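You operate a simulated robot arm through the tools that you are given. There is no shell and no other tool.

Carry out the task below with a simulated robot arm. There is one attempt and no reset: what you move stays moved.

## Task
Unclip the blue ski's brake and size its binding to the card's SOLE number.
Fine: the clip goes on the dark cabinet; raise the side lever, slide toe and heel piece, press the lever flat. Set down upright: yellow clip.
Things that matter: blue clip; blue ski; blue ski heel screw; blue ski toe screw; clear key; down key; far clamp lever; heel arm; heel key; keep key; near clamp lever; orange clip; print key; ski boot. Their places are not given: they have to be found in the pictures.

Only the result counts: the job must be done as asked and must still hold three seconds after the hand-in. Knocking over, shifting, dropping, spilling or breaking anything else fails it.

## Robot
A 7-joint arm with a two-finger parallel gripper, fixed in place. Base frame: the origin is at the foot of the arm, x ahead of it, y to its left, z up. Units: m, rad, N and s.
Its first joint turns from -2.601 to 2.601 rad. Payload 3.43 kg.
The tool frame sits at the grasp point between the pads (the TCP): z along the fingers, y along the line on which they close. The tips reach 0.03 m beyond it. Largest opening 0.094 m; finger width 0.028, thickness 0.01; the body of the gripper, 0.05 by 0.096 m, starts 0.055 m behind the TCP.
Orientation is told as [roll, pitch, yaw] about the base's x, y, z axes, in that order, counted from this pose: with the fingers straight down and closing along the base's y, the tool's x points along the base's -x, its y along +y and its z along -z.

## Interface
- The arm moves only by the tool nudge_tool. Its argument "targets" is text: rows parted by semicolons, each of 7 numbers parted by spaces: the opening, from 0 (shut) to 1 (fully open), then the shift along the tool's x, y, z in units of 500 mm (1.0 is 500 mm), then the turn, a rotation vector about the tool's x, y, z in units of 45 degrees (1.0 is 45 degrees). In form: fingers dx dy dz ax ay az; .... A call has 1 to 20 rows; each row is the pose to reach, as a shift and turn from the pose commanded when the call began, along the tool's axes at that moment. A call with a number of a shift or a turn outside -1 to 1 is refused whole. Rows are played at 5 a second. More than 0.05 m and 0.15 rad between two rows, or a gripper value outside its range, and nothing of the call is played. Where a pose cannot be reached the arm comes as near as it can. A force on the tool above 90 N (or 10 N above the force at the start of the call, whichever is more), or a blocked arm, ends the call early, and 0.2 s more pass. The fingers move at their own pace (about 0.045 m/s each) and stop on an object; they squeeze with about 43 N. The grip force told is the motor's: it shows also when the fingers shut on nothing. Time passes only in rows, and 0.2 s behind the last, so rows that repeat a pose let the fingers close. The reply holds the time, the measured pose of the TCP, the force on the tool along the base axes, the opening and the grip force, in the units named above and with some noise, with the torque about the TCP (base axes, N m) and any sound that the robot's microphone picked up, and new pictures: "show" is both (left out), scene, wrist or none.
- Cameras (640 x 400 px; columns grow to the right, rows downward): "scene" is fixed at [0.3997, -0.501, 1.6018]; the picture's right is [0.88, -0.48, 0.00], its down [-0.32, -0.59, -0.74] and it looks along [0.35, 0.65, -0.67] (base axes); focal length 334 px, centre (320, 200). "wrist" rides on the gripper at [0.076, 0.014, -0.102] in the tool frame; the picture's right is [-0.18, 0.98, 0.00], its down [-0.75, -0.14, -0.64] and it looks along [-0.63, -0.12, 0.77] (tool axes); focal length 243 px, centre (320, 200).
- locate(camera, pixels): for up to 12 pixels [column, row] of the newest picture of that camera ("zoom" is the newest enlarged one), the place [x, y, z] in the base frame of the surface seen there, good to about 0.002 m. It takes no simulated time.
- close_up(camera, box): a new picture of the part [left, top, right, bottom] of that camera's present view, enlarged. It takes no simulated time.
- sign_off(): hands the job in; it is judged then, once.

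Unless the task says otherwise, let go and move clear before handing in.

The tools are called after "Call:" as name(argument=value, ...) on one line, values as JSON. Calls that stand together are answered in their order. nudge_tool: Moves the arm, as the interface text tells. Its arguments: {"type":"object","properties":{"targets":{"type":"string"},"show":{"type":"string","enum":["both","scene","wrist","none"]}},"required":["targets"]} The other tools are called the same way: locate (camera, pixels) gives the place of the surface under pixels of a picture; close_up (camera, box) takes an enlarged picture of a part of a camera's view; sign_off () hands the job in.

At the start:

```text
time: 0.0
eef_pos: [0.6686, 0.3348, 1.1241]
tool_rot: [0.0, -0.001, 0.0]
wrist_force: [-0.2, 0.0, -0.1]
torque: [-0.04, -0.01, 0.02]
finger_gap: 0.094
gripper_force: 0.1
```

scene: 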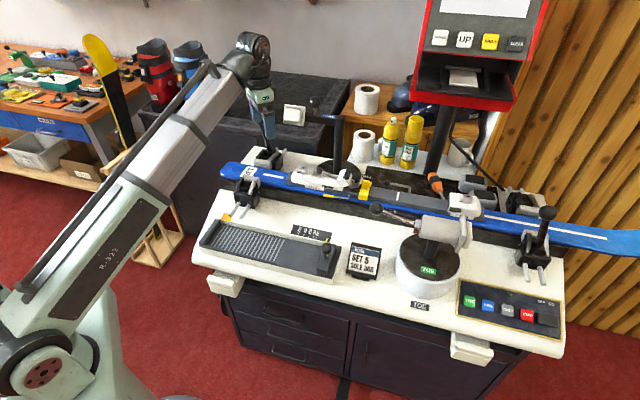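
wrist: 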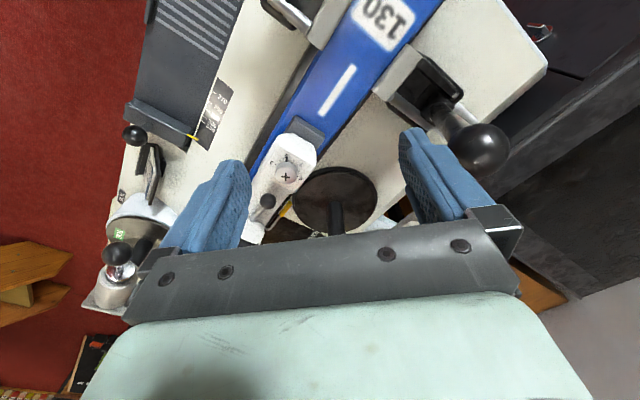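

The scene shows a bench with the blue ski in clamps, a card near (365,262), and key panels at right. I'll enlarge several parts before moving.

Call:
close_up(camera="scene", box=[200, 140, 400, 290])

Call:
close_up(camera="scene", box=[340, 150, 580, 350])

Call:
close_up(camera="scene", box=[330, 230, 400, 290])

Call:
close_up(camera="scene", box=[400, 0, 560, 120])

Call:
close_up(camera="scene", box=[220, 60, 420, 200])

Call:
close_up(camera="wrist", box=[80, 0, 560, 300])

```text
2.67 times, centred on (300, 215) of scene
```

zoom: 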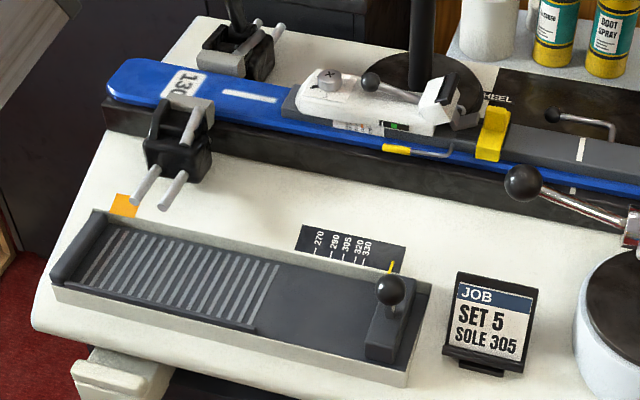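

```text
2.00 times, centred on (460, 250) of scene
```

zoom: 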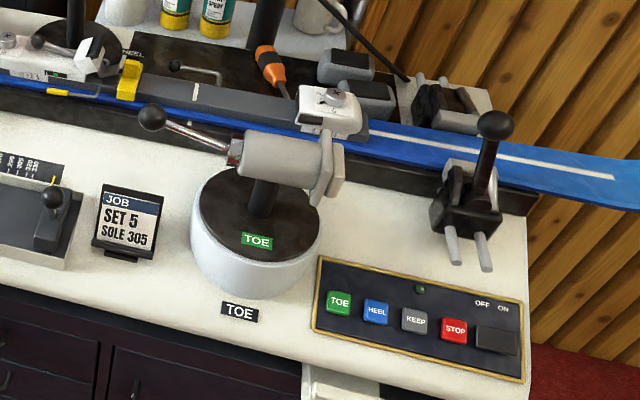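

```text
6.67 times, centred on (365, 260) of scene
```

zoom: 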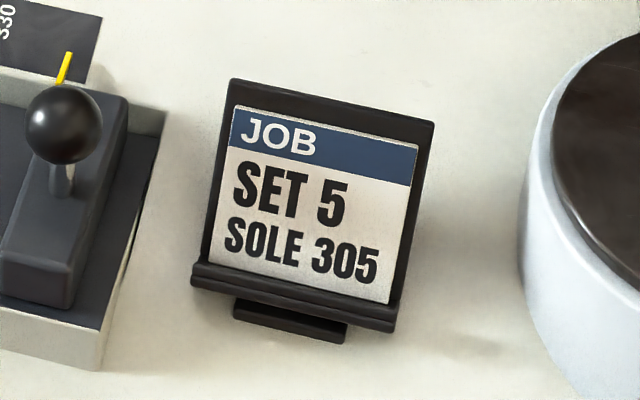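

```text
3.33 times, centred on (480, 60) of scene
```

zoom: 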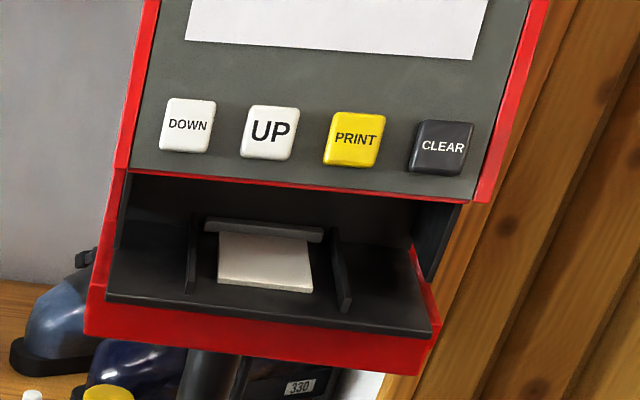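

```text
2.86 times, centred on (320, 130) of scene
```

zoom: 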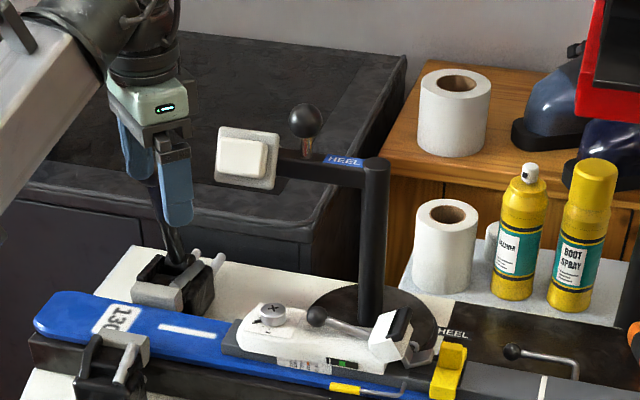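

```text
1.33 times, centred on (320, 150) of wrist
```

zoom: 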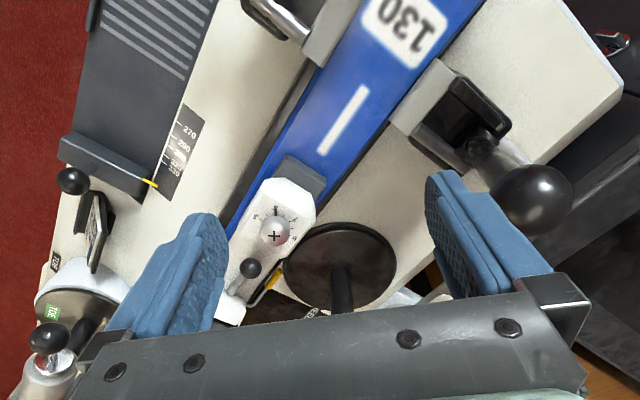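

The card reads SET 5 / SOLE 305. I'll zoom in on the binding parts (heel piece near (330,178), toe piece near (463,205)) and locate the key points.

Call:
close_up(camera="scene", box=[280, 150, 400, 225])

Call:
close_up(camera="scene", box=[370, 160, 500, 240])

Call:
close_up(camera="scene", box=[320, 165, 384, 205])

Call:
locate(camera="scene", pixels=[[240, 80], [320, 100], [270, 95], [365, 183], [362, 195], [345, 170], [323, 165], [465, 196], [230, 160], [395, 182], [373, 180], [410, 188]])

```text
5.33 times, centred on (340, 188) of scene
```

zoom: 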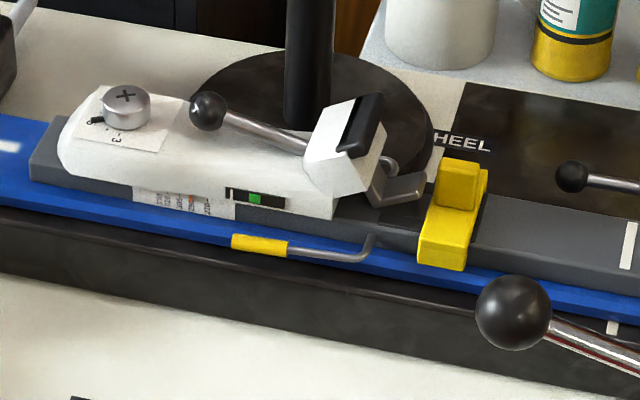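

```text
4.92 times, centred on (435, 200) of scene
```

zoom: 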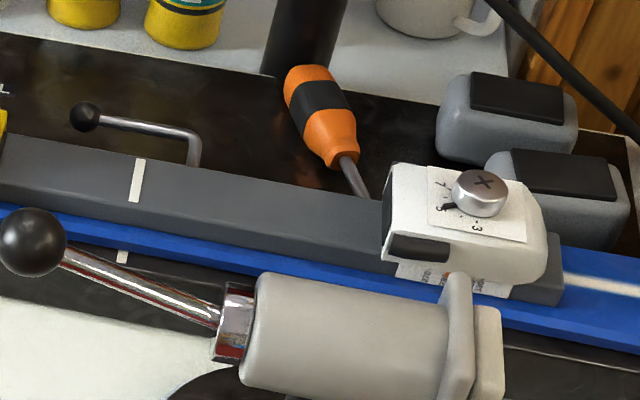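

```text
10.00 times, centred on (352, 185) of scene
```

zoom: 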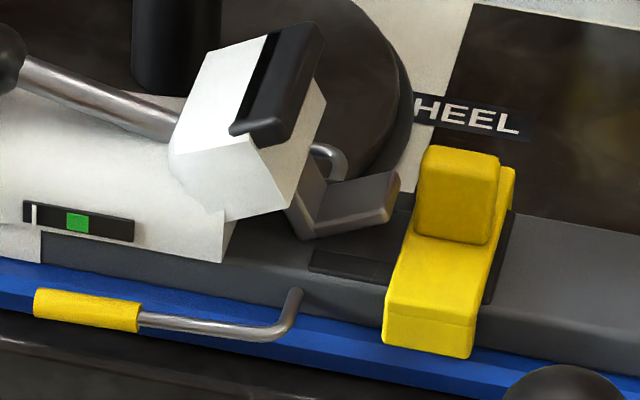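

```text
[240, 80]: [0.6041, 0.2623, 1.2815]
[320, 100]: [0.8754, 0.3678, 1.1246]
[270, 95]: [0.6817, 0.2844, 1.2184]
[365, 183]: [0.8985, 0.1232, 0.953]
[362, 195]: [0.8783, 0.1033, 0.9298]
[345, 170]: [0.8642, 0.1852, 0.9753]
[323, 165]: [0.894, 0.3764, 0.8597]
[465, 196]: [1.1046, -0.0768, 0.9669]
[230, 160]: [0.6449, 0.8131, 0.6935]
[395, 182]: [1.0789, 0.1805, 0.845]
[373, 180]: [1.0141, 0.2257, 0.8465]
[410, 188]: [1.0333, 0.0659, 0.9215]
```

The clip sits at about (0.89,0.11,0.94) straddling the rail, and a crank lever lies beyond the rail near (388,184). I'll locate more points: cabinet top, side lever, rail ends, binding parts.

Call:
locate(camera="scene", pixels=[[330, 85], [290, 85], [220, 95], [200, 110], [300, 105], [345, 92], [387.3, 183.4], [398, 186], [408, 190], [409, 193], [200, 75], [310, 120]])

Call:
locate(camera="zoom", pixels=[[460, 180], [440, 160], [440, 240], [500, 180], [430, 300], [430, 345], [470, 350], [400, 290], [510, 200], [350, 265], [330, 210], [295, 295]])

Call:
close_up(camera="scene", box=[160, 60, 360, 180])

Call:
close_up(camera="scene", box=[380, 165, 430, 205])

```text
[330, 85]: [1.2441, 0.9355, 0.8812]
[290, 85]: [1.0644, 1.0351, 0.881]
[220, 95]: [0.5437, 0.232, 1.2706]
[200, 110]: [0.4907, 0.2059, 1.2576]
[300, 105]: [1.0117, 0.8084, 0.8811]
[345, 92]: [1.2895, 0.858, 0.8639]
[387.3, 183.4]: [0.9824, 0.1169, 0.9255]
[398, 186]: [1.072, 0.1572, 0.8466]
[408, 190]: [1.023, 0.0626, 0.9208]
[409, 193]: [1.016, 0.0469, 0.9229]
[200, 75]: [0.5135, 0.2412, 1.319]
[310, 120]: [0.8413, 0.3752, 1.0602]
```

```text
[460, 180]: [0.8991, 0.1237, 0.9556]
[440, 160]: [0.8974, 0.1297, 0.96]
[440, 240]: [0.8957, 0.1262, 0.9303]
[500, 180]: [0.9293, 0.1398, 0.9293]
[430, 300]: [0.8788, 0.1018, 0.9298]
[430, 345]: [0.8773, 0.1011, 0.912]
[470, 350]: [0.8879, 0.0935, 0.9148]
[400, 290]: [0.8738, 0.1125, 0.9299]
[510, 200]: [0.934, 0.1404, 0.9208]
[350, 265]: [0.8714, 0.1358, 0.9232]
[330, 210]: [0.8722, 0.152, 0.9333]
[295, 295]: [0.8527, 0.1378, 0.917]
```

```text
3.20 times, centred on (260, 120) of scene
```

zoom: 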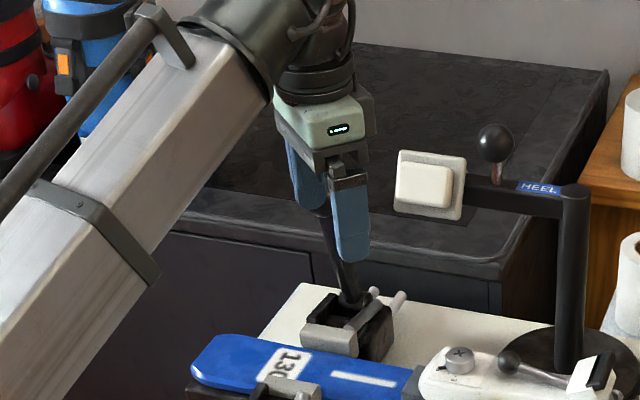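

```text
10.00 times, centred on (405, 185) of scene
```

zoom: 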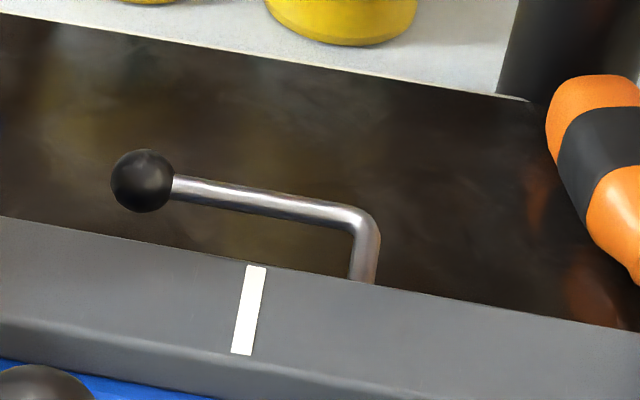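

The crank ball is at about (0.98,0.12,0.925) on the far side of the rail, flat. Next I locate the heel arm, cabinet edges, and rail/toe/heel geometry.

Call:
locate(camera="scene", pixels=[[294, 115], [285, 110], [315, 106], [325, 112], [335, 160], [336, 112], [316, 142], [310, 130], [349, 82], [250, 125], [300, 60], [330, 118]])

Call:
locate(camera="zoom", pixels=[[140, 180], [200, 190], [250, 200], [320, 212], [360, 225], [365, 260], [250, 290], [100, 270], [450, 310], [60, 330], [400, 370], [145, 160]])

Call:
locate(camera="scene", pixels=[[468, 197], [452, 200], [470, 208], [480, 205], [450, 212], [475, 218], [303, 169], [300, 180], [340, 187], [330, 190], [318, 172], [355, 172]])

```text
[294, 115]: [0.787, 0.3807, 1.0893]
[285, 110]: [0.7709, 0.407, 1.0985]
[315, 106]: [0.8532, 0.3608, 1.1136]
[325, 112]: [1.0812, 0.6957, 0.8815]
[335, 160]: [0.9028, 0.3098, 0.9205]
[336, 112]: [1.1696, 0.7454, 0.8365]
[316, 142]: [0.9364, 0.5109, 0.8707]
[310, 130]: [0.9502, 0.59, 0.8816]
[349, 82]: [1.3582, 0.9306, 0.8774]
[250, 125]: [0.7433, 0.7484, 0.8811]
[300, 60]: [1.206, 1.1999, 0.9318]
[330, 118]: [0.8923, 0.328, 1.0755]
```

```text
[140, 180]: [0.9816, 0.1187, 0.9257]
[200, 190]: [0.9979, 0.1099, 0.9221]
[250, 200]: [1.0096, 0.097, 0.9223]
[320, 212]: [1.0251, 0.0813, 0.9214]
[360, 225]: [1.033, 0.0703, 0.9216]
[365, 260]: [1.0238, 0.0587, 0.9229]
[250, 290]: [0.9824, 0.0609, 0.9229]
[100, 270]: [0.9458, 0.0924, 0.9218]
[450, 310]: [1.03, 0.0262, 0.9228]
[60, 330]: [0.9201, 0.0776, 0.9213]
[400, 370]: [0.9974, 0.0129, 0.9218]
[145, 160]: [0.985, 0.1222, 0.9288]
```

```text
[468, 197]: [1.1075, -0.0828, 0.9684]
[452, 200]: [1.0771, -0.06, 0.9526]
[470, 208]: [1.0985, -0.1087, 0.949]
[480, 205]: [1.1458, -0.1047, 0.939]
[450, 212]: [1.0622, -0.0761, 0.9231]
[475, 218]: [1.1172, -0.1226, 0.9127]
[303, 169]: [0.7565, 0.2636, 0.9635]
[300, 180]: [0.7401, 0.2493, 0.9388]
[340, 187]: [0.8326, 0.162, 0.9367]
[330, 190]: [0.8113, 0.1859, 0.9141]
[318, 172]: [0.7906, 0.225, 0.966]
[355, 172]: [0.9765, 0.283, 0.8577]
```

The ski runs along roughly (0.71,-0.70) with heel screw at (0.757,0.264) and toe screw at (1.108,-0.083). Now I map obstacles (toe arm, clamps, job card) before moving.

Call:
locate(camera="scene", pixels=[[377, 208], [395, 215], [418, 225], [440, 235], [462, 235], [430, 260], [248, 175], [245, 200], [270, 155], [255, 62], [364, 250], [327, 248]])

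Call:
locate(camera="scene", pixels=[[547, 212], [535, 240], [520, 200], [436, 183], [445, 195], [462, 10], [480, 75], [440, 110], [500, 180], [480, 190], [225, 175], [260, 180]])

```text
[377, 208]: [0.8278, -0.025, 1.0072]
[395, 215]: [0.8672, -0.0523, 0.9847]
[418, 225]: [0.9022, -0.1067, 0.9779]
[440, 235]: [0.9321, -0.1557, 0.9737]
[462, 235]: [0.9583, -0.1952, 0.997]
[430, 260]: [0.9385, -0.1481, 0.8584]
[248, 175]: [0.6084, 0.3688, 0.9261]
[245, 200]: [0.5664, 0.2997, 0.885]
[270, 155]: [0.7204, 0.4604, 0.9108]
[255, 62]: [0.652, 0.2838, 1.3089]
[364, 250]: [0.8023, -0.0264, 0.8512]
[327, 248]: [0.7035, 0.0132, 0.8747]
```

```text
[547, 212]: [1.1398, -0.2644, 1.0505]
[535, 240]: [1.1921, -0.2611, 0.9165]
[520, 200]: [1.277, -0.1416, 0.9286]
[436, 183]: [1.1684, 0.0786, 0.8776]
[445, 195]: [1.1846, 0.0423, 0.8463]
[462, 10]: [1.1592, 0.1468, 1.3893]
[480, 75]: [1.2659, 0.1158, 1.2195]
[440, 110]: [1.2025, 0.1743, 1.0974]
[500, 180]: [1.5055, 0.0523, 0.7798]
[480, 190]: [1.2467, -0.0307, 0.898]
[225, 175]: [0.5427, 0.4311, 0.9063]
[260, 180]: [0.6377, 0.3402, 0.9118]
```

Bench top is at z≈0.846, cabinet top at z≈0.881, toe press ball at (0.83,-0.03,1.01). I'll move the gripper away from the heel arm and yaw it 45° so the wrist camera faces the binding from the near side.

Call:
nudge_tool(targets="1 -0.0075 -0.055 0.0125 0 0 -0.125; 1 -0.015 -0.11 0.025 0 0 -0.25; 1 -0.0225 -0.165 0.0375 0 0 -0.375; 1 -0.03 -0.22 0.05 0 0 -0.5; 1 -0.0375 -0.275 0.0625 0 0 -0.625; 1 -0.045 -0.33 0.075 0 0 -0.75; 1 -0.0525 -0.385 0.0875 0 0 -0.875; 1 -0.06 -0.44 0.1 0 0 -1.0; 1 -0.06 -0.44 0.1 0 0 -1.0")

```text
time: 2.0
eef_pos: [0.6985, 0.1145, 1.0749]
tool_rot: [0.001, 0.0, 0.785]
wrist_force: [-0.3, -0.4, -0.4]
torque: [0.01, 0.02, 0.01]
finger_gap: 0.094
gripper_force: 0.0
```

scene: 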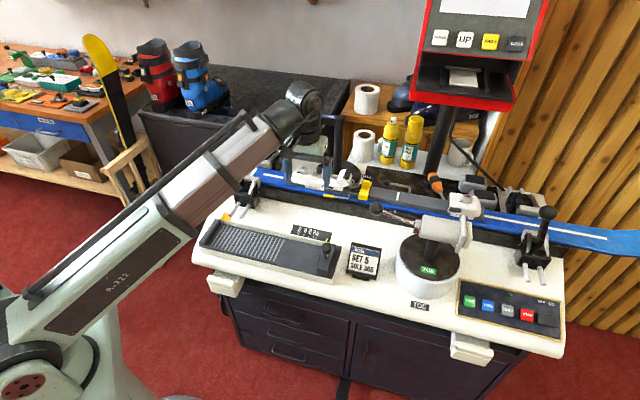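
wrist: 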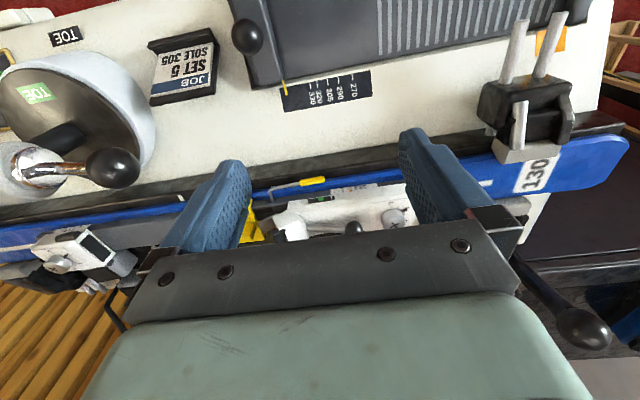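

The wrist picture is upside-down relative to me; the heel piece is at (350,205) and toe piece at (75,250). I'll zoom on those regions.

Call:
close_up(camera="wrist", box=[240, 165, 420, 245])

Call:
close_up(camera="wrist", box=[0, 200, 180, 300])

Call:
close_up(camera="scene", box=[290, 165, 360, 210])

Call:
close_up(camera="scene", box=[440, 185, 500, 225])

```text
3.56 times, centred on (330, 205) of wrist
```

zoom: 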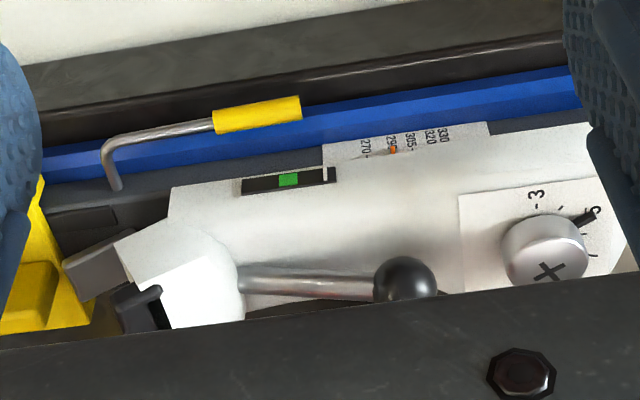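

```text
3.56 times, centred on (90, 250) of wrist
```

zoom: 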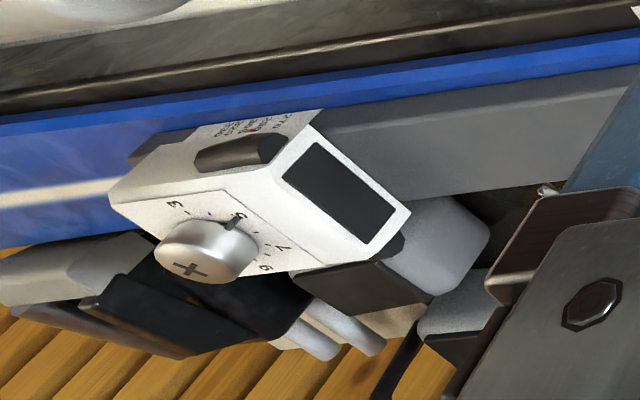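

```text
8.89 times, centred on (325, 188) of scene
```

zoom: 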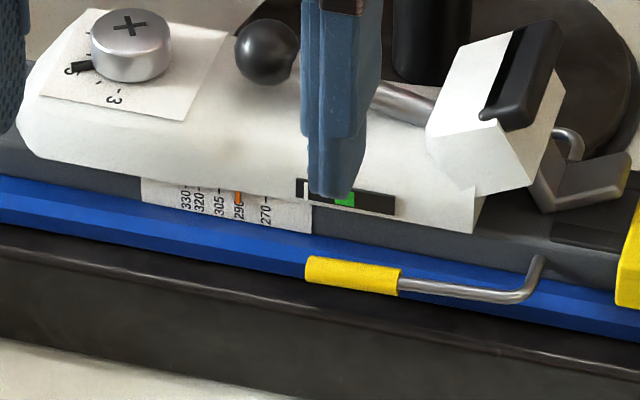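

```text
10.00 times, centred on (470, 205) of scene
```

zoom: 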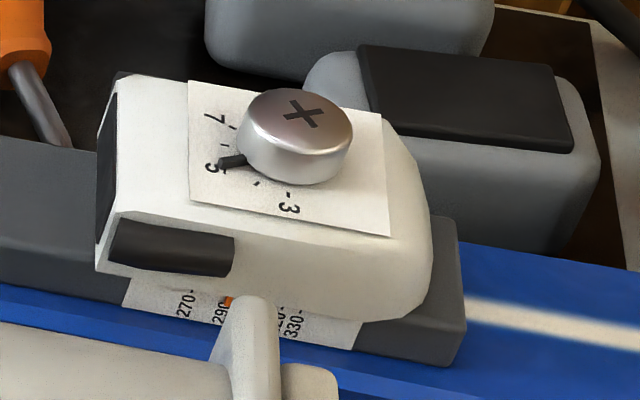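

Both orange pointers read about 290; each piece must move outward one tick to 305 (heel toward the tip at left, toe to the right). Now a detailed look at the yellow clip.

Call:
close_up(camera="scene", box=[350, 175, 382, 205])

Call:
close_up(camera="wrist", box=[230, 190, 300, 250])

```text
13.33 times, centred on (366, 190) of scene
```

zoom: 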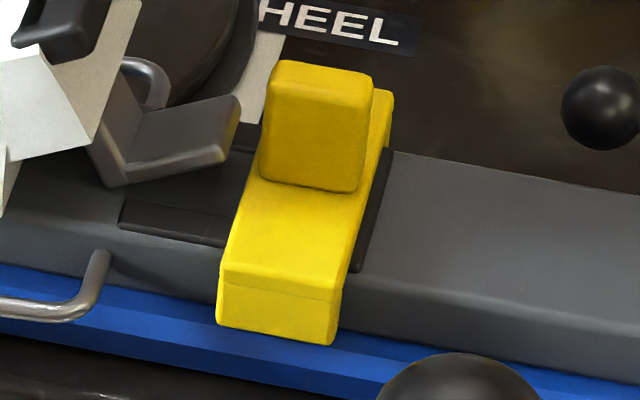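

```text
6.67 times, centred on (265, 220) of wrist
```

zoom: 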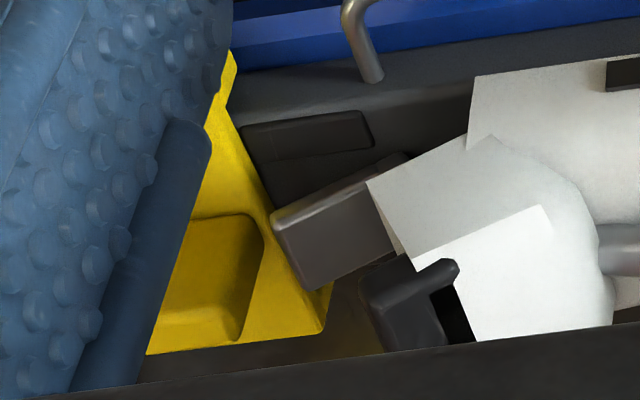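

I'll locate the clip's corners precisely from the scene camera.

Call:
locate(camera="scene", pixels=[[358.8, 199.0], [366.7, 200.2], [359, 195.6], [367.4, 196.5], [361.9, 188.1], [368.4, 189.0], [362.5, 181.4], [363.3, 180.2], [369.3, 180.9], [371.1, 182.4], [370.1, 188], [365, 185]])

Call:
locate(camera="wrist", pixels=[[257, 240], [265, 238], [275, 225], [258, 225], [262, 230], [250, 222], [254, 215], [270, 237], [285, 222], [291, 233], [282, 240], [330, 200]])

```text
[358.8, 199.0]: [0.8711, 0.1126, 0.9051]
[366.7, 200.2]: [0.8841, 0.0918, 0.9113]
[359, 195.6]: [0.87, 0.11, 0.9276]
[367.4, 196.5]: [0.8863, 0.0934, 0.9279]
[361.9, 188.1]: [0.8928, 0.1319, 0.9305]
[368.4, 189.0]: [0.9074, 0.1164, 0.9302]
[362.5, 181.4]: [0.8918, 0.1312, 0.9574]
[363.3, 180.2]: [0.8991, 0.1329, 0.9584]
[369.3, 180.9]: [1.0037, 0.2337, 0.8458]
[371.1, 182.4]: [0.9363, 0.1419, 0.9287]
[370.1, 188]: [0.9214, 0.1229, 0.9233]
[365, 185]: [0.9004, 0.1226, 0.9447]
```

```text
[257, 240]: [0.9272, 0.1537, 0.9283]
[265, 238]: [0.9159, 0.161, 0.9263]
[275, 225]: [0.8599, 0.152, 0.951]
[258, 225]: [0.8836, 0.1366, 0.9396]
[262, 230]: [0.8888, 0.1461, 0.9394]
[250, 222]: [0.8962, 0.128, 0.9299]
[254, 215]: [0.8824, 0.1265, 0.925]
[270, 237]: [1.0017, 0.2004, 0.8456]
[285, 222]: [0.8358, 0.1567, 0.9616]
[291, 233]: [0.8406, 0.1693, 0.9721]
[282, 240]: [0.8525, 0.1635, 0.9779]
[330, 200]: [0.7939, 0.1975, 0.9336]
```

The clip is a saddle about 25 mm along the ski by 73 mm across with a thin tab on top at about (0.90,0.127, z 0.93–0.959). I'll check what stands on the cabinet and where the far clamp lever and heel arm are.

Call:
close_up(camera="scene", box=[120, 30, 370, 190])

Call:
locate(camera="scene", pixels=[[195, 60], [215, 105], [160, 75], [180, 103], [165, 115], [200, 125], [225, 120], [290, 75], [142, 108], [255, 100], [330, 130], [345, 85]])

```text
2.50 times, centred on (245, 110) of scene
```

zoom: 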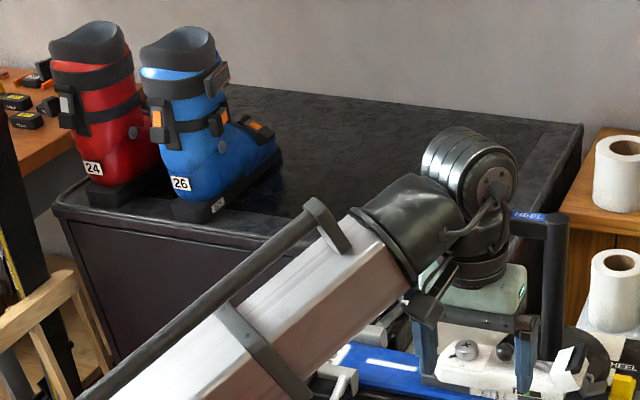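

```text
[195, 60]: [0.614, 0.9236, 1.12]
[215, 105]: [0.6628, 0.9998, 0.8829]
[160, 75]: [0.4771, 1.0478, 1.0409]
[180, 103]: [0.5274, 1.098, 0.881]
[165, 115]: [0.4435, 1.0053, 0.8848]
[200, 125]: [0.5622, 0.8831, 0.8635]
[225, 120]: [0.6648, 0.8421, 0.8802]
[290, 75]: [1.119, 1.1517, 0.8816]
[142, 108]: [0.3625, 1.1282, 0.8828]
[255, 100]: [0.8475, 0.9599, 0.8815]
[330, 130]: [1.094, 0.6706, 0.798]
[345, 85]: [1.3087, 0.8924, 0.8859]
```

The blue boot is at about (0.61,0.95) on the cabinet, and the front-edge centre of the cabinet is clear. I'll move above the clip with the tool vertical for a top-down look.

Call:
nudge_tool(targets="1 -0.06 -0.054 -0.006 0 0 0; 1 -0.12 -0.108 -0.012 0 0 0; 1 -0.18 -0.163 -0.018 0 0 0; 1 -0.24 -0.217 -0.024 0 0 0; 1 -0.298 -0.271 -0.03 0 0 0; 1 -0.298 -0.271 -0.03 0 0 0")

```text
time: 3.4
eef_pos: [0.9001, 0.1234, 1.0895]
tool_rot: [0.0, 0.001, 0.786]
wrist_force: [-0.9, 1.4, 0.3]
torque: [-0.02, 0.03, 0.01]
finger_gap: 0.0942
gripper_force: 0.0
```

scene: 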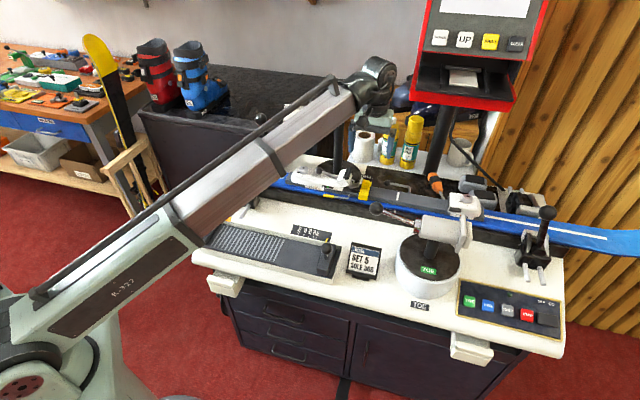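
wrist: 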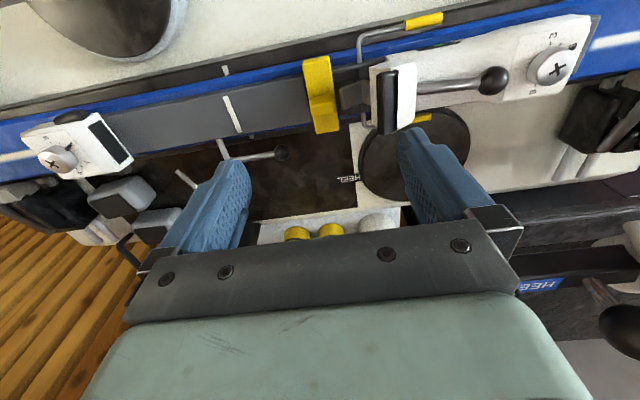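

The clip is at (322,95) in the wrist view with the lever at (270,155). I'll enlarge these.

Call:
close_up(camera="wrist", box=[280, 40, 400, 145])

Call:
locate(camera="wrist", pixels=[[304, 62], [330, 57], [338, 130], [316, 133], [310, 87], [332, 85], [312, 100], [334, 100], [344, 85], [372, 70], [390, 75], [385, 130]])

Call:
close_up(camera="wrist", box=[160, 100, 320, 200])

Call:
close_up(camera="wrist", box=[330, 0, 640, 180])

```text
3.81 times, centred on (340, 92) of wrist
```

zoom: 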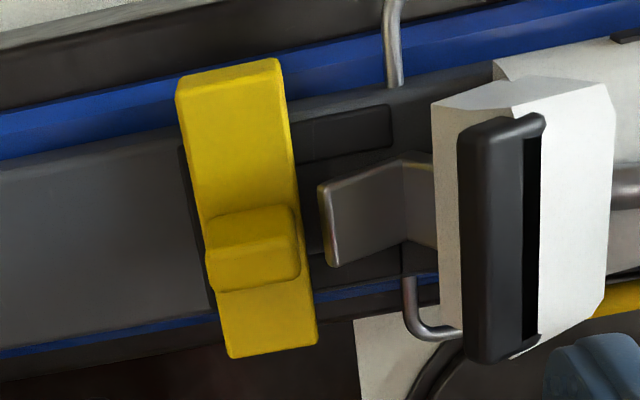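

```text
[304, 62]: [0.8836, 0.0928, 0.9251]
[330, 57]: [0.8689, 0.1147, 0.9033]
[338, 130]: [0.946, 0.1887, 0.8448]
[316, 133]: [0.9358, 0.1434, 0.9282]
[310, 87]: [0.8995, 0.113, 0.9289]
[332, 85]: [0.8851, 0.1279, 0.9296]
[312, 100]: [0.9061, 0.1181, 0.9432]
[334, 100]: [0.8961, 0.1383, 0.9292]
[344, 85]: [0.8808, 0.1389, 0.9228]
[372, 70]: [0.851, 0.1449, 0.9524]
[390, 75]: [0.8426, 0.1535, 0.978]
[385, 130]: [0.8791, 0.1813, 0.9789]
```

```text
4.00 times, centred on (240, 150) of wrist
```

zoom: 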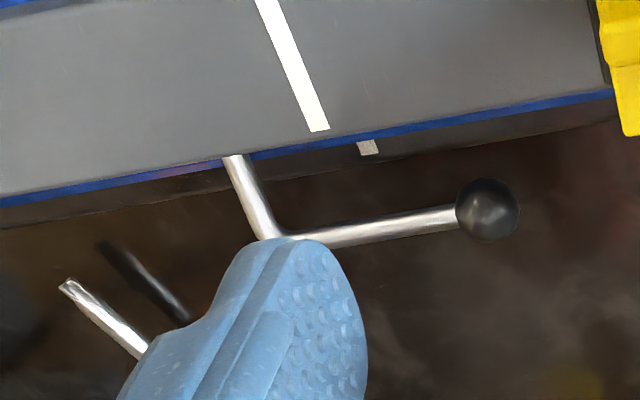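

```text
2.06 times, centred on (485, 90) of wrist
```

zoom: 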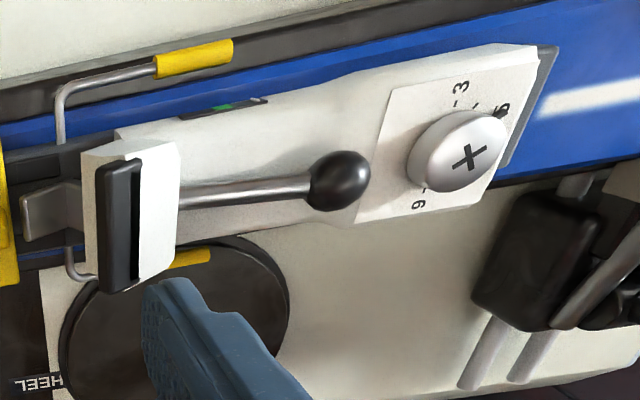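

I'll re-zoom on the clip and locate points on its tab and the neighbouring heel cup.

Call:
close_up(camera="wrist", box=[290, 45, 370, 145])

Call:
locate(camera="wrist", pixels=[[310, 98], [312, 103], [325, 98], [314, 111], [325, 110], [334, 108], [317, 117], [330, 116], [340, 105], [343, 95], [346, 108], [350, 88]])

```text
4.00 times, centred on (330, 95) of wrist
```

zoom: 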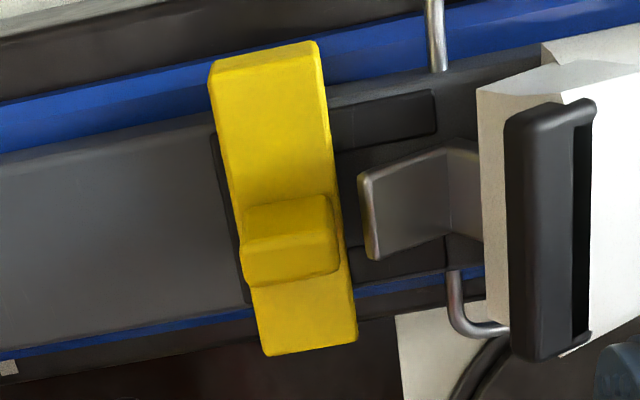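

```text
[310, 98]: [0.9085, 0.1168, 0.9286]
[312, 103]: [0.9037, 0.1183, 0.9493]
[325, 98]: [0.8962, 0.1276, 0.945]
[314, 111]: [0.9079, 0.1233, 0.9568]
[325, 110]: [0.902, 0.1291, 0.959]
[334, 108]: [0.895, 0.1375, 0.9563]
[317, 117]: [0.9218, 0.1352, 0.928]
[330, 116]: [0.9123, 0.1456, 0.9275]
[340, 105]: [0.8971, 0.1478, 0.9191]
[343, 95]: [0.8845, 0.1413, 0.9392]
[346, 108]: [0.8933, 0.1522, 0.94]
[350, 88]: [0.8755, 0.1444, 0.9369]
```

The tab is about 23 mm along the ski and 10 mm thick, with the heel cup tip only 7 mm from it, so I'll grip it across the ski. First I dry-run the reach to the cabinet: raise and go along the ski toward the tip, above the heel arm level.

Call:
nudge_tool(targets="1 0 0 -0.08 0 0 0; 1 0 0 -0.16 0 0 0; 1 0 0 -0.24 0 0 0; 1 0 0.09 -0.24 0 0 0; 1 0 0.18 -0.24 0 0 0; 1 0 0.27 -0.24 0 0 0; 1 0 0.36 -0.24 0 0 0; 1 0 0.45 -0.24 0 0 0; 1 0 0.54 -0.24 0 0 0; 1 0 0.63 -0.24 0 0 0; 1 0 0.72 -0.24 0 0 0; 1 0 0.81 -0.24 0 0 0; 1 0 0.9 -0.24 0 0 0; 1 0 0.99 -0.24 0 0 0; 1 0 0.99 -0.24 0 0 0")

```text
time: 4.7
eef_pos: [0.8363, 0.2015, 1.1936]
tool_rot: [-0.016, -0.024, 0.795]
wrist_force: [5.7, 9.0, -14.3]
torque: [-0.58, -0.38, -0.49]
finger_gap: 0.0941
gripper_force: 0.1
out of reach, approached as far as the arm can: row 4, 5, 6
stopped in row 6: the force on the tool passed its limit at 92 N (the readings are from after the stop); the commanded pose is now the measured one
```

scene: 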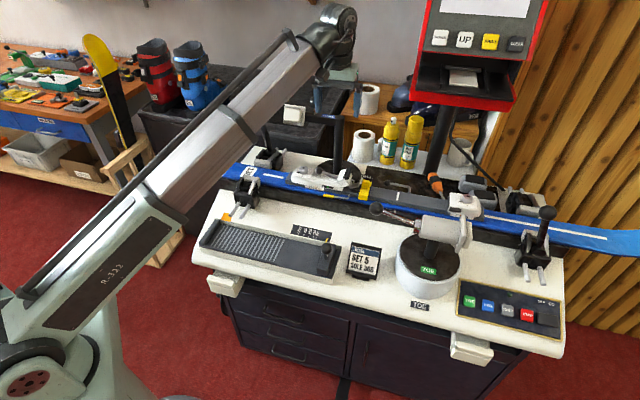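
wrist: 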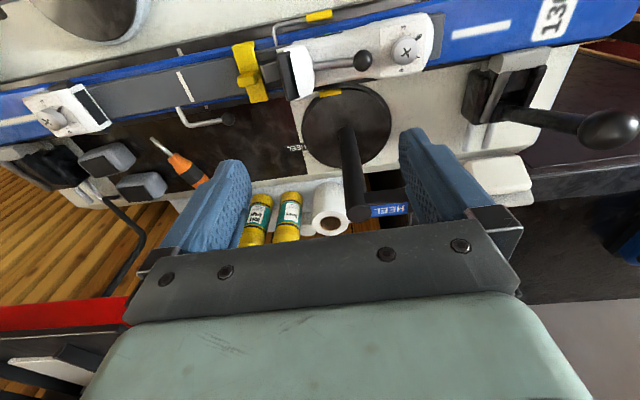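

The arm hit its reach limit at that height and the force stop triggered; I need to see whether anything was touched. I'll zoom around the gripper and the heel arm.

Call:
close_up(camera="scene", box=[260, 50, 420, 150])

Call:
close_up(camera="wrist", box=[280, 80, 640, 300])

Call:
locate(camera="scene", pixels=[[294, 115], [285, 110], [357, 100], [316, 95], [335, 75], [365, 183], [300, 105]])

```text
4.00 times, centred on (340, 100) of scene
```

zoom: 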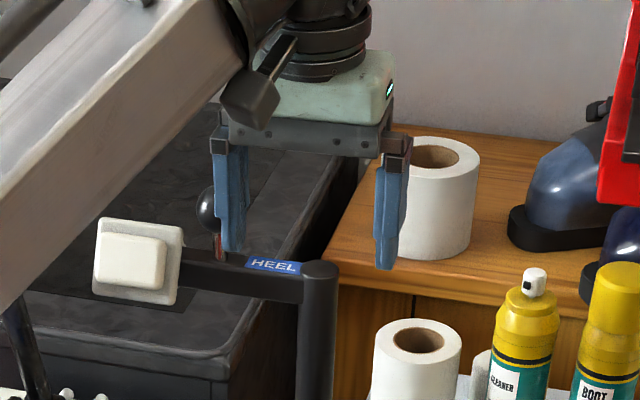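

```text
1.78 times, centred on (460, 190) of wrist
```

zoom: 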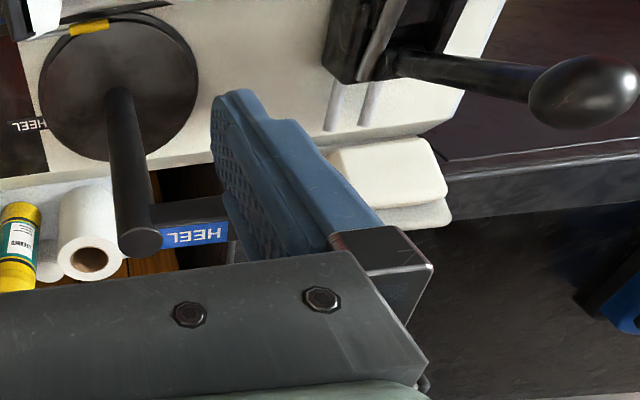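

```text
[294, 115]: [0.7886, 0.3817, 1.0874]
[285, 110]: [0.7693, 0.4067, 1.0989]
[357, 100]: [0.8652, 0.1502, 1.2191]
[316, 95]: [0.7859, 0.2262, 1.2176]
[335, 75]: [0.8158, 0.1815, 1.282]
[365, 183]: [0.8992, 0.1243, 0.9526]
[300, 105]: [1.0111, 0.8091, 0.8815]
```

Nothing was touched: the heel arm pad and clip are where they were; it was a wrist joint limit at this height with the tool vertical. I'll locate the far clamp ball, then tilt the tool outward while moving along the ski.

Call:
locate(camera="wrist", pixels=[[610, 130], [560, 125], [500, 115], [380, 211], [385, 193], [490, 178], [515, 195], [362, 62], [400, 52]])

Call:
nudge_tool(targets="1 0 0.02 0 -0.003 -0.13 0.002; 1 0 0.04 0 -0.006 -0.25 0.004; 1 0 0.08 0 -0.01 -0.37 0.006; 1 -0.01 0.14 0 -0.013 -0.49 0.008; 1 -0.02 0.2 0 -0.016 -0.61 0.01; 1 -0.03 0.27 0 -0.02 -0.747 0.013; 1 -0.03 0.27 0 -0.02 -0.747 0.013")

```text
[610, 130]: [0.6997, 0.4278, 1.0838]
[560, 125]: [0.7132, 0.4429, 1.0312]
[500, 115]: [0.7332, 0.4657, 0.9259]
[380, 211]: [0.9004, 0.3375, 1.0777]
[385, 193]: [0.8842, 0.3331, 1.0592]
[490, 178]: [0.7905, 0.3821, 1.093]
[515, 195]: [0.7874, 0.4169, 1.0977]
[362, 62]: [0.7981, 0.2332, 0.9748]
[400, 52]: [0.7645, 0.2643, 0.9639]
```

```text
time: 6.3
eef_pos: [0.7494, 0.3067, 1.1921]
tool_rot: [0.003, -0.61, 0.791]
wrist_force: [-0.1, 0.0, 0.3]
torque: [0.0, -0.01, -0.03]
finger_gap: 0.0938
gripper_force: 0.1
```

scene: 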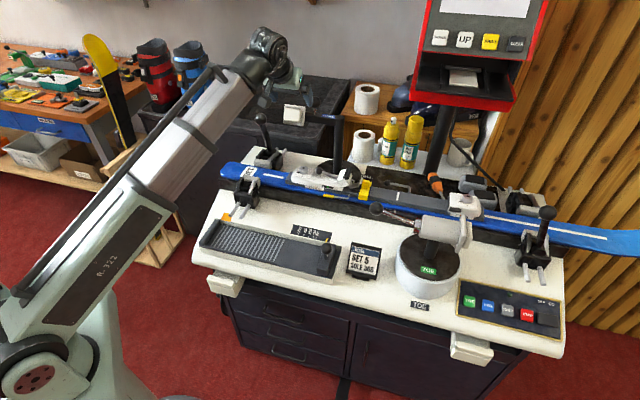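
wrist: 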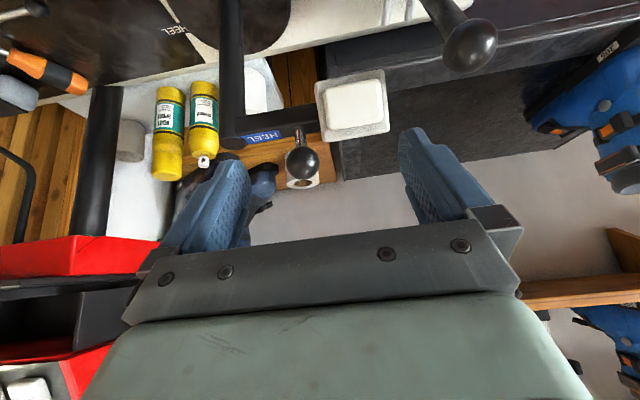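

The 35° outward tilt is reached cleanly. Now dry-run: go along the ski to clear the far clamp ball (≈(0.70,0.43,1.08)), then outward over the cabinet.

Call:
nudge_tool(targets="1 0 0.09 0 0 0 0; 1 0 0.18 0 0 0 0; 1 0 0.27 0 0 0 0; 1 0 0.36 0 0 0 0; 1 0 0.45 0 0 0 0; 1 0 0.54 0 0 0 0; 1 -0.077 0.54 0.054 0 0 0; 1 -0.155 0.54 0.108 0 0 0; 1 -0.232 0.54 0.162 0 0 0; 1 -0.309 0.54 0.216 0 0 0; 1 -0.387 0.54 0.27 0 0 0; 1 -0.464 0.54 0.324 0 0 0; 1 -0.541 0.54 0.378 0 0 0; 1 -0.541 0.54 0.378 0 0 0")

```text
time: 9.3
eef_pos: [0.7882, 0.7326, 1.1922]
tool_rot: [0.003, -0.609, 0.791]
wrist_force: [-0.3, 0.3, 0.7]
torque: [-0.01, 0.02, -0.02]
finger_gap: 0.094
gripper_force: 0.0
```

scene: 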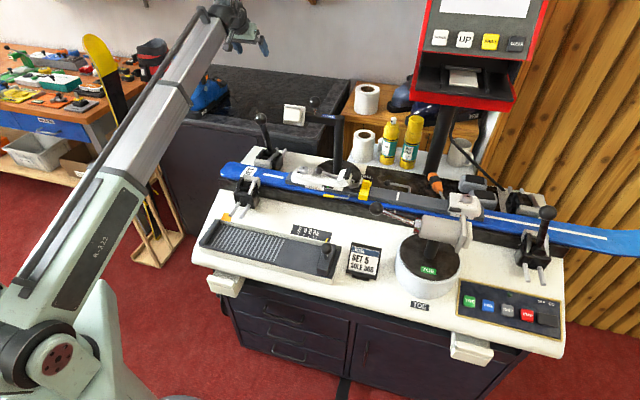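
wrist: 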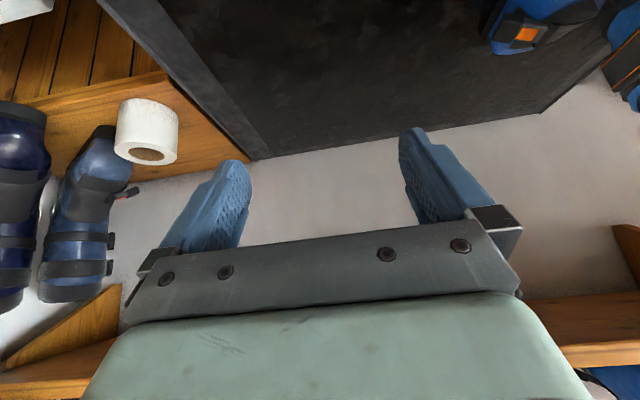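

The tilted pose reaches over the cabinet at radius 1.08. I'll test descending to z≈0.95 here.

Call:
nudge_tool(targets="1 0.046 0 0.066 0 0 0; 1 0.092 0 0.131 0 0 0; 1 0.138 0 0.197 0 0 0; 1 0.183 0 0.262 0 0 0; 1 0.229 0 0.328 0 0 0; 1 0.275 0 0.393 0 0 0; 1 0.275 0 0.393 0 0 0")

```text
time: 10.9
eef_pos: [0.7872, 0.7321, 0.9533]
tool_rot: [0.005, -0.612, 0.79]
wrist_force: [-0.3, 0.0, -1.0]
torque: [0.03, 0.03, 0.04]
finger_gap: 0.0941
gripper_force: 0.0
```

scene: 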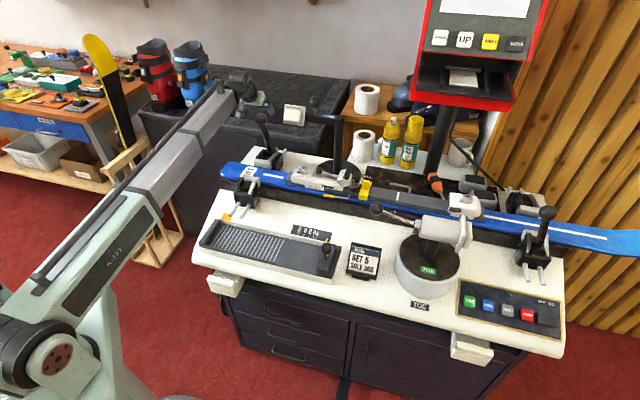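
wrist: 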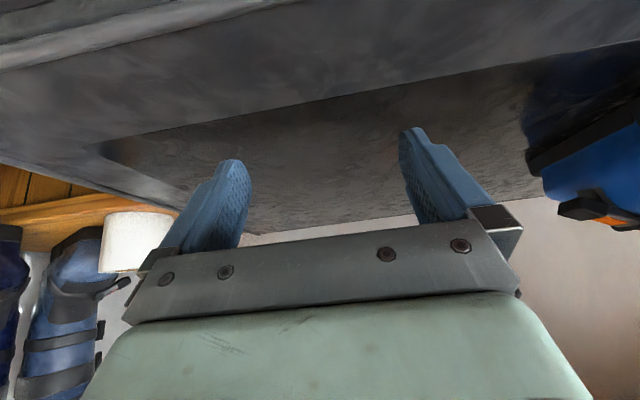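

The tilted pose works at cabinet height too, so placement is feasible. Now I retrace: up, back in, and along the ski toward the clip.

Call:
nudge_tool(targets="1 -0.048 0 -0.068 0 0 0; 1 -0.096 0 -0.136 0 0 0; 1 -0.144 0 -0.205 0 0 0; 1 -0.191 0 -0.273 0 0 0; 1 -0.239 0 -0.341 0 0 0; 1 -0.287 0 -0.409 0 0 0; 1 -0.21 0 -0.463 0 0 0; 1 -0.133 0 -0.517 0 0 0; 1 -0.056 0 -0.571 0 0 0; 1 0.022 0 -0.626 0 0 0; 1 0.099 0 -0.68 0 0 0; 1 0.176 0 -0.734 0 0 0; 1 0.253 0 -0.788 0 0 0; 1 0.253 -0.09 -0.788 0 0 0; 1 0.253 -0.18 -0.788 0 0 0; 1 0.253 -0.27 -0.788 0 0 0; 1 0.253 -0.36 -0.788 0 0 0; 1 0.253 -0.45 -0.788 0 0 0; 1 0.253 -0.54 -0.788 0 0 0", show="none")

```text
time: 14.9
eef_pos: [0.7496, 0.307, 1.2022]
tool_rot: [0.004, -0.609, 0.792]
wrist_force: [0.0, -1.0, -0.8]
torque: [0.01, -0.01, -0.01]
finger_gap: 0.0936
gripper_force: 0.1
```

Back over the ski at z=1.20. Now yaw −45° about the vertical while moving toward the clip, keeping the tilt.

Call:
nudge_tool(targets="1 0.006 -0.033 0.008 0.096 0 0.136; 1 0.012 -0.067 0.016 0.191 0 0.273; 1 0.017 -0.1 0.025 0.287 0 0.409; 1 0.023 -0.133 0.033 0.383 0 0.546; 1 0.029 -0.167 0.041 0.478 0 0.682; 1 0.035 -0.2 0.049 0.574 0 0.8185; 1 0.035 -0.2 0.049 0.574 0 0.8185")

```text
time: 16.5
eef_pos: [0.8203, 0.2376, 1.1728]
tool_rot: [0.0, -0.608, 0.005]
wrist_force: [-0.5, -0.7, -0.1]
torque: [0.0, 0.05, 0.04]
finger_gap: 0.094
gripper_force: 0.1
```

scene: 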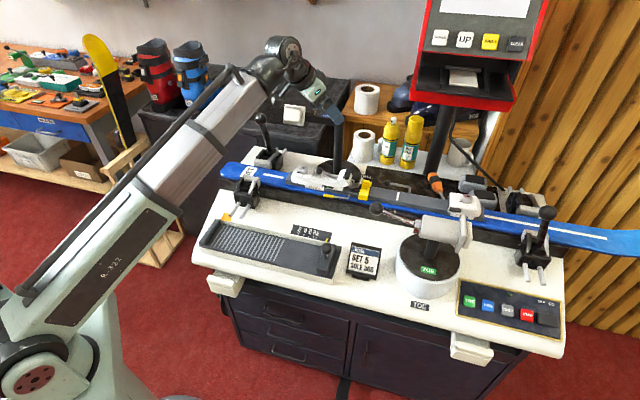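
wrist: 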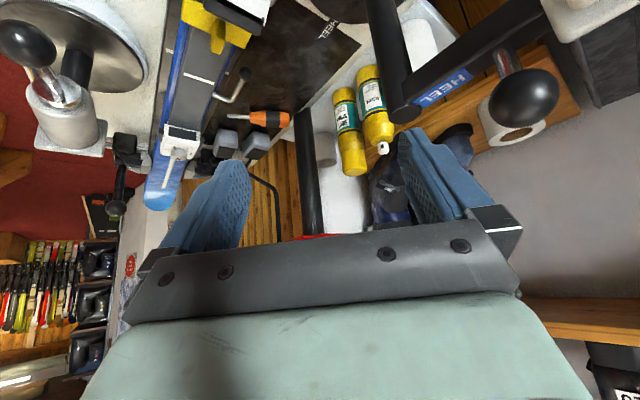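

Yaw is 0 now. Second −45° yaw and move to a pre-grasp about 0.1 m above the clip with the fingers half closed.

Call:
nudge_tool(targets="0.6 -0.002 -0.032 0.039 0.095 0 0.1365; 0.5 -0.004 -0.065 0.078 0.19 0 0.273; 0.5 -0.006 -0.097 0.118 0.285 0 0.4095; 0.5 -0.009 -0.129 0.157 0.38 0 0.546; 0.5 -0.011 -0.161 0.196 0.475 0 0.6825; 0.5 -0.013 -0.194 0.235 0.57 0 0.819; 0.5 -0.013 -0.194 0.235 0.57 0 0.819")

```text
time: 18.1
eef_pos: [0.8927, 0.1402, 1.0797]
tool_rot: [0.0, -0.608, -0.778]
wrist_force: [0.0, -0.7, 0.2]
torque: [0.02, 0.01, -0.01]
finger_gap: 0.0471
gripper_force: 0.1
```

scene: 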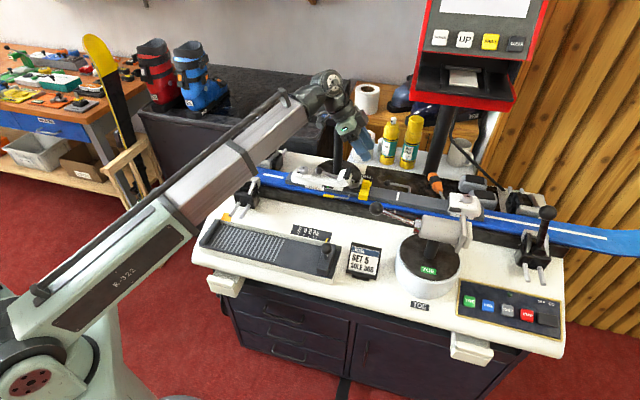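
wrist: 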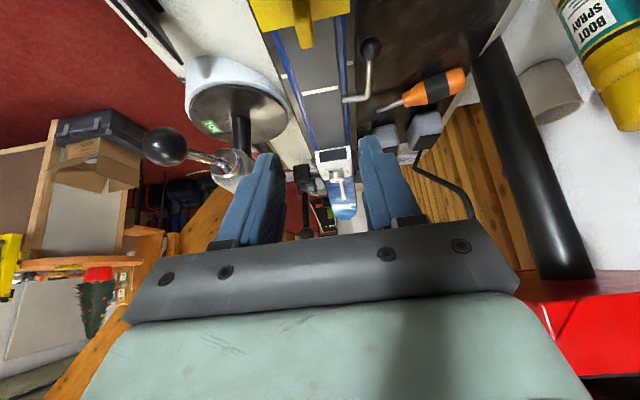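

The (b)-style pose is reached: tilt 35° toward the toe, yaw along the ski. The clip tab is at the top edge (300,20) of the wrist view; I'll zoom and measure its thickness.

Call:
close_up(camera="wrist", box=[240, 0, 370, 80])

Call:
locate(camera="wrist", pixels=[[292, 3], [298, 3], [304, 3], [309, 3], [295, 10], [302, 10], [308, 10], [285, 10], [320, 10], [345, 10], [303, 25], [255, 20]])

Call:
close_up(camera="scene", box=[320, 90, 420, 210])

```text
4.92 times, centred on (305, 40) of wrist
```

zoom: 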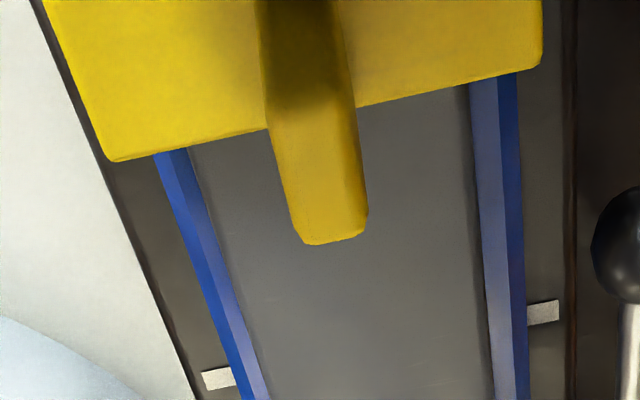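

```text
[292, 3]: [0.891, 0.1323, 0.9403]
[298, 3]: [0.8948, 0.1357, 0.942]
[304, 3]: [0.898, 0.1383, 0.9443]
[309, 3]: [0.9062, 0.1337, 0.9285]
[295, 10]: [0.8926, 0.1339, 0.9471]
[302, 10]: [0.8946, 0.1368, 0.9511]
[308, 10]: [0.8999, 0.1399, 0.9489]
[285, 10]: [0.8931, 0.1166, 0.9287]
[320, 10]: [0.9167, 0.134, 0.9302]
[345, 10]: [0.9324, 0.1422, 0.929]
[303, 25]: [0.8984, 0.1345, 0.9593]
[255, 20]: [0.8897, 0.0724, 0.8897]
```

```text
3.33 times, centred on (370, 150) of scene
```

zoom: 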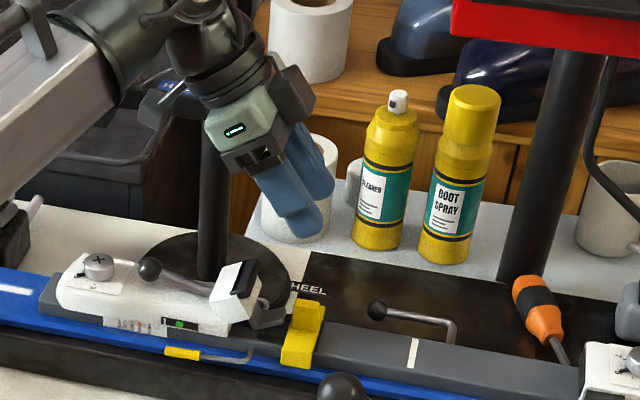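

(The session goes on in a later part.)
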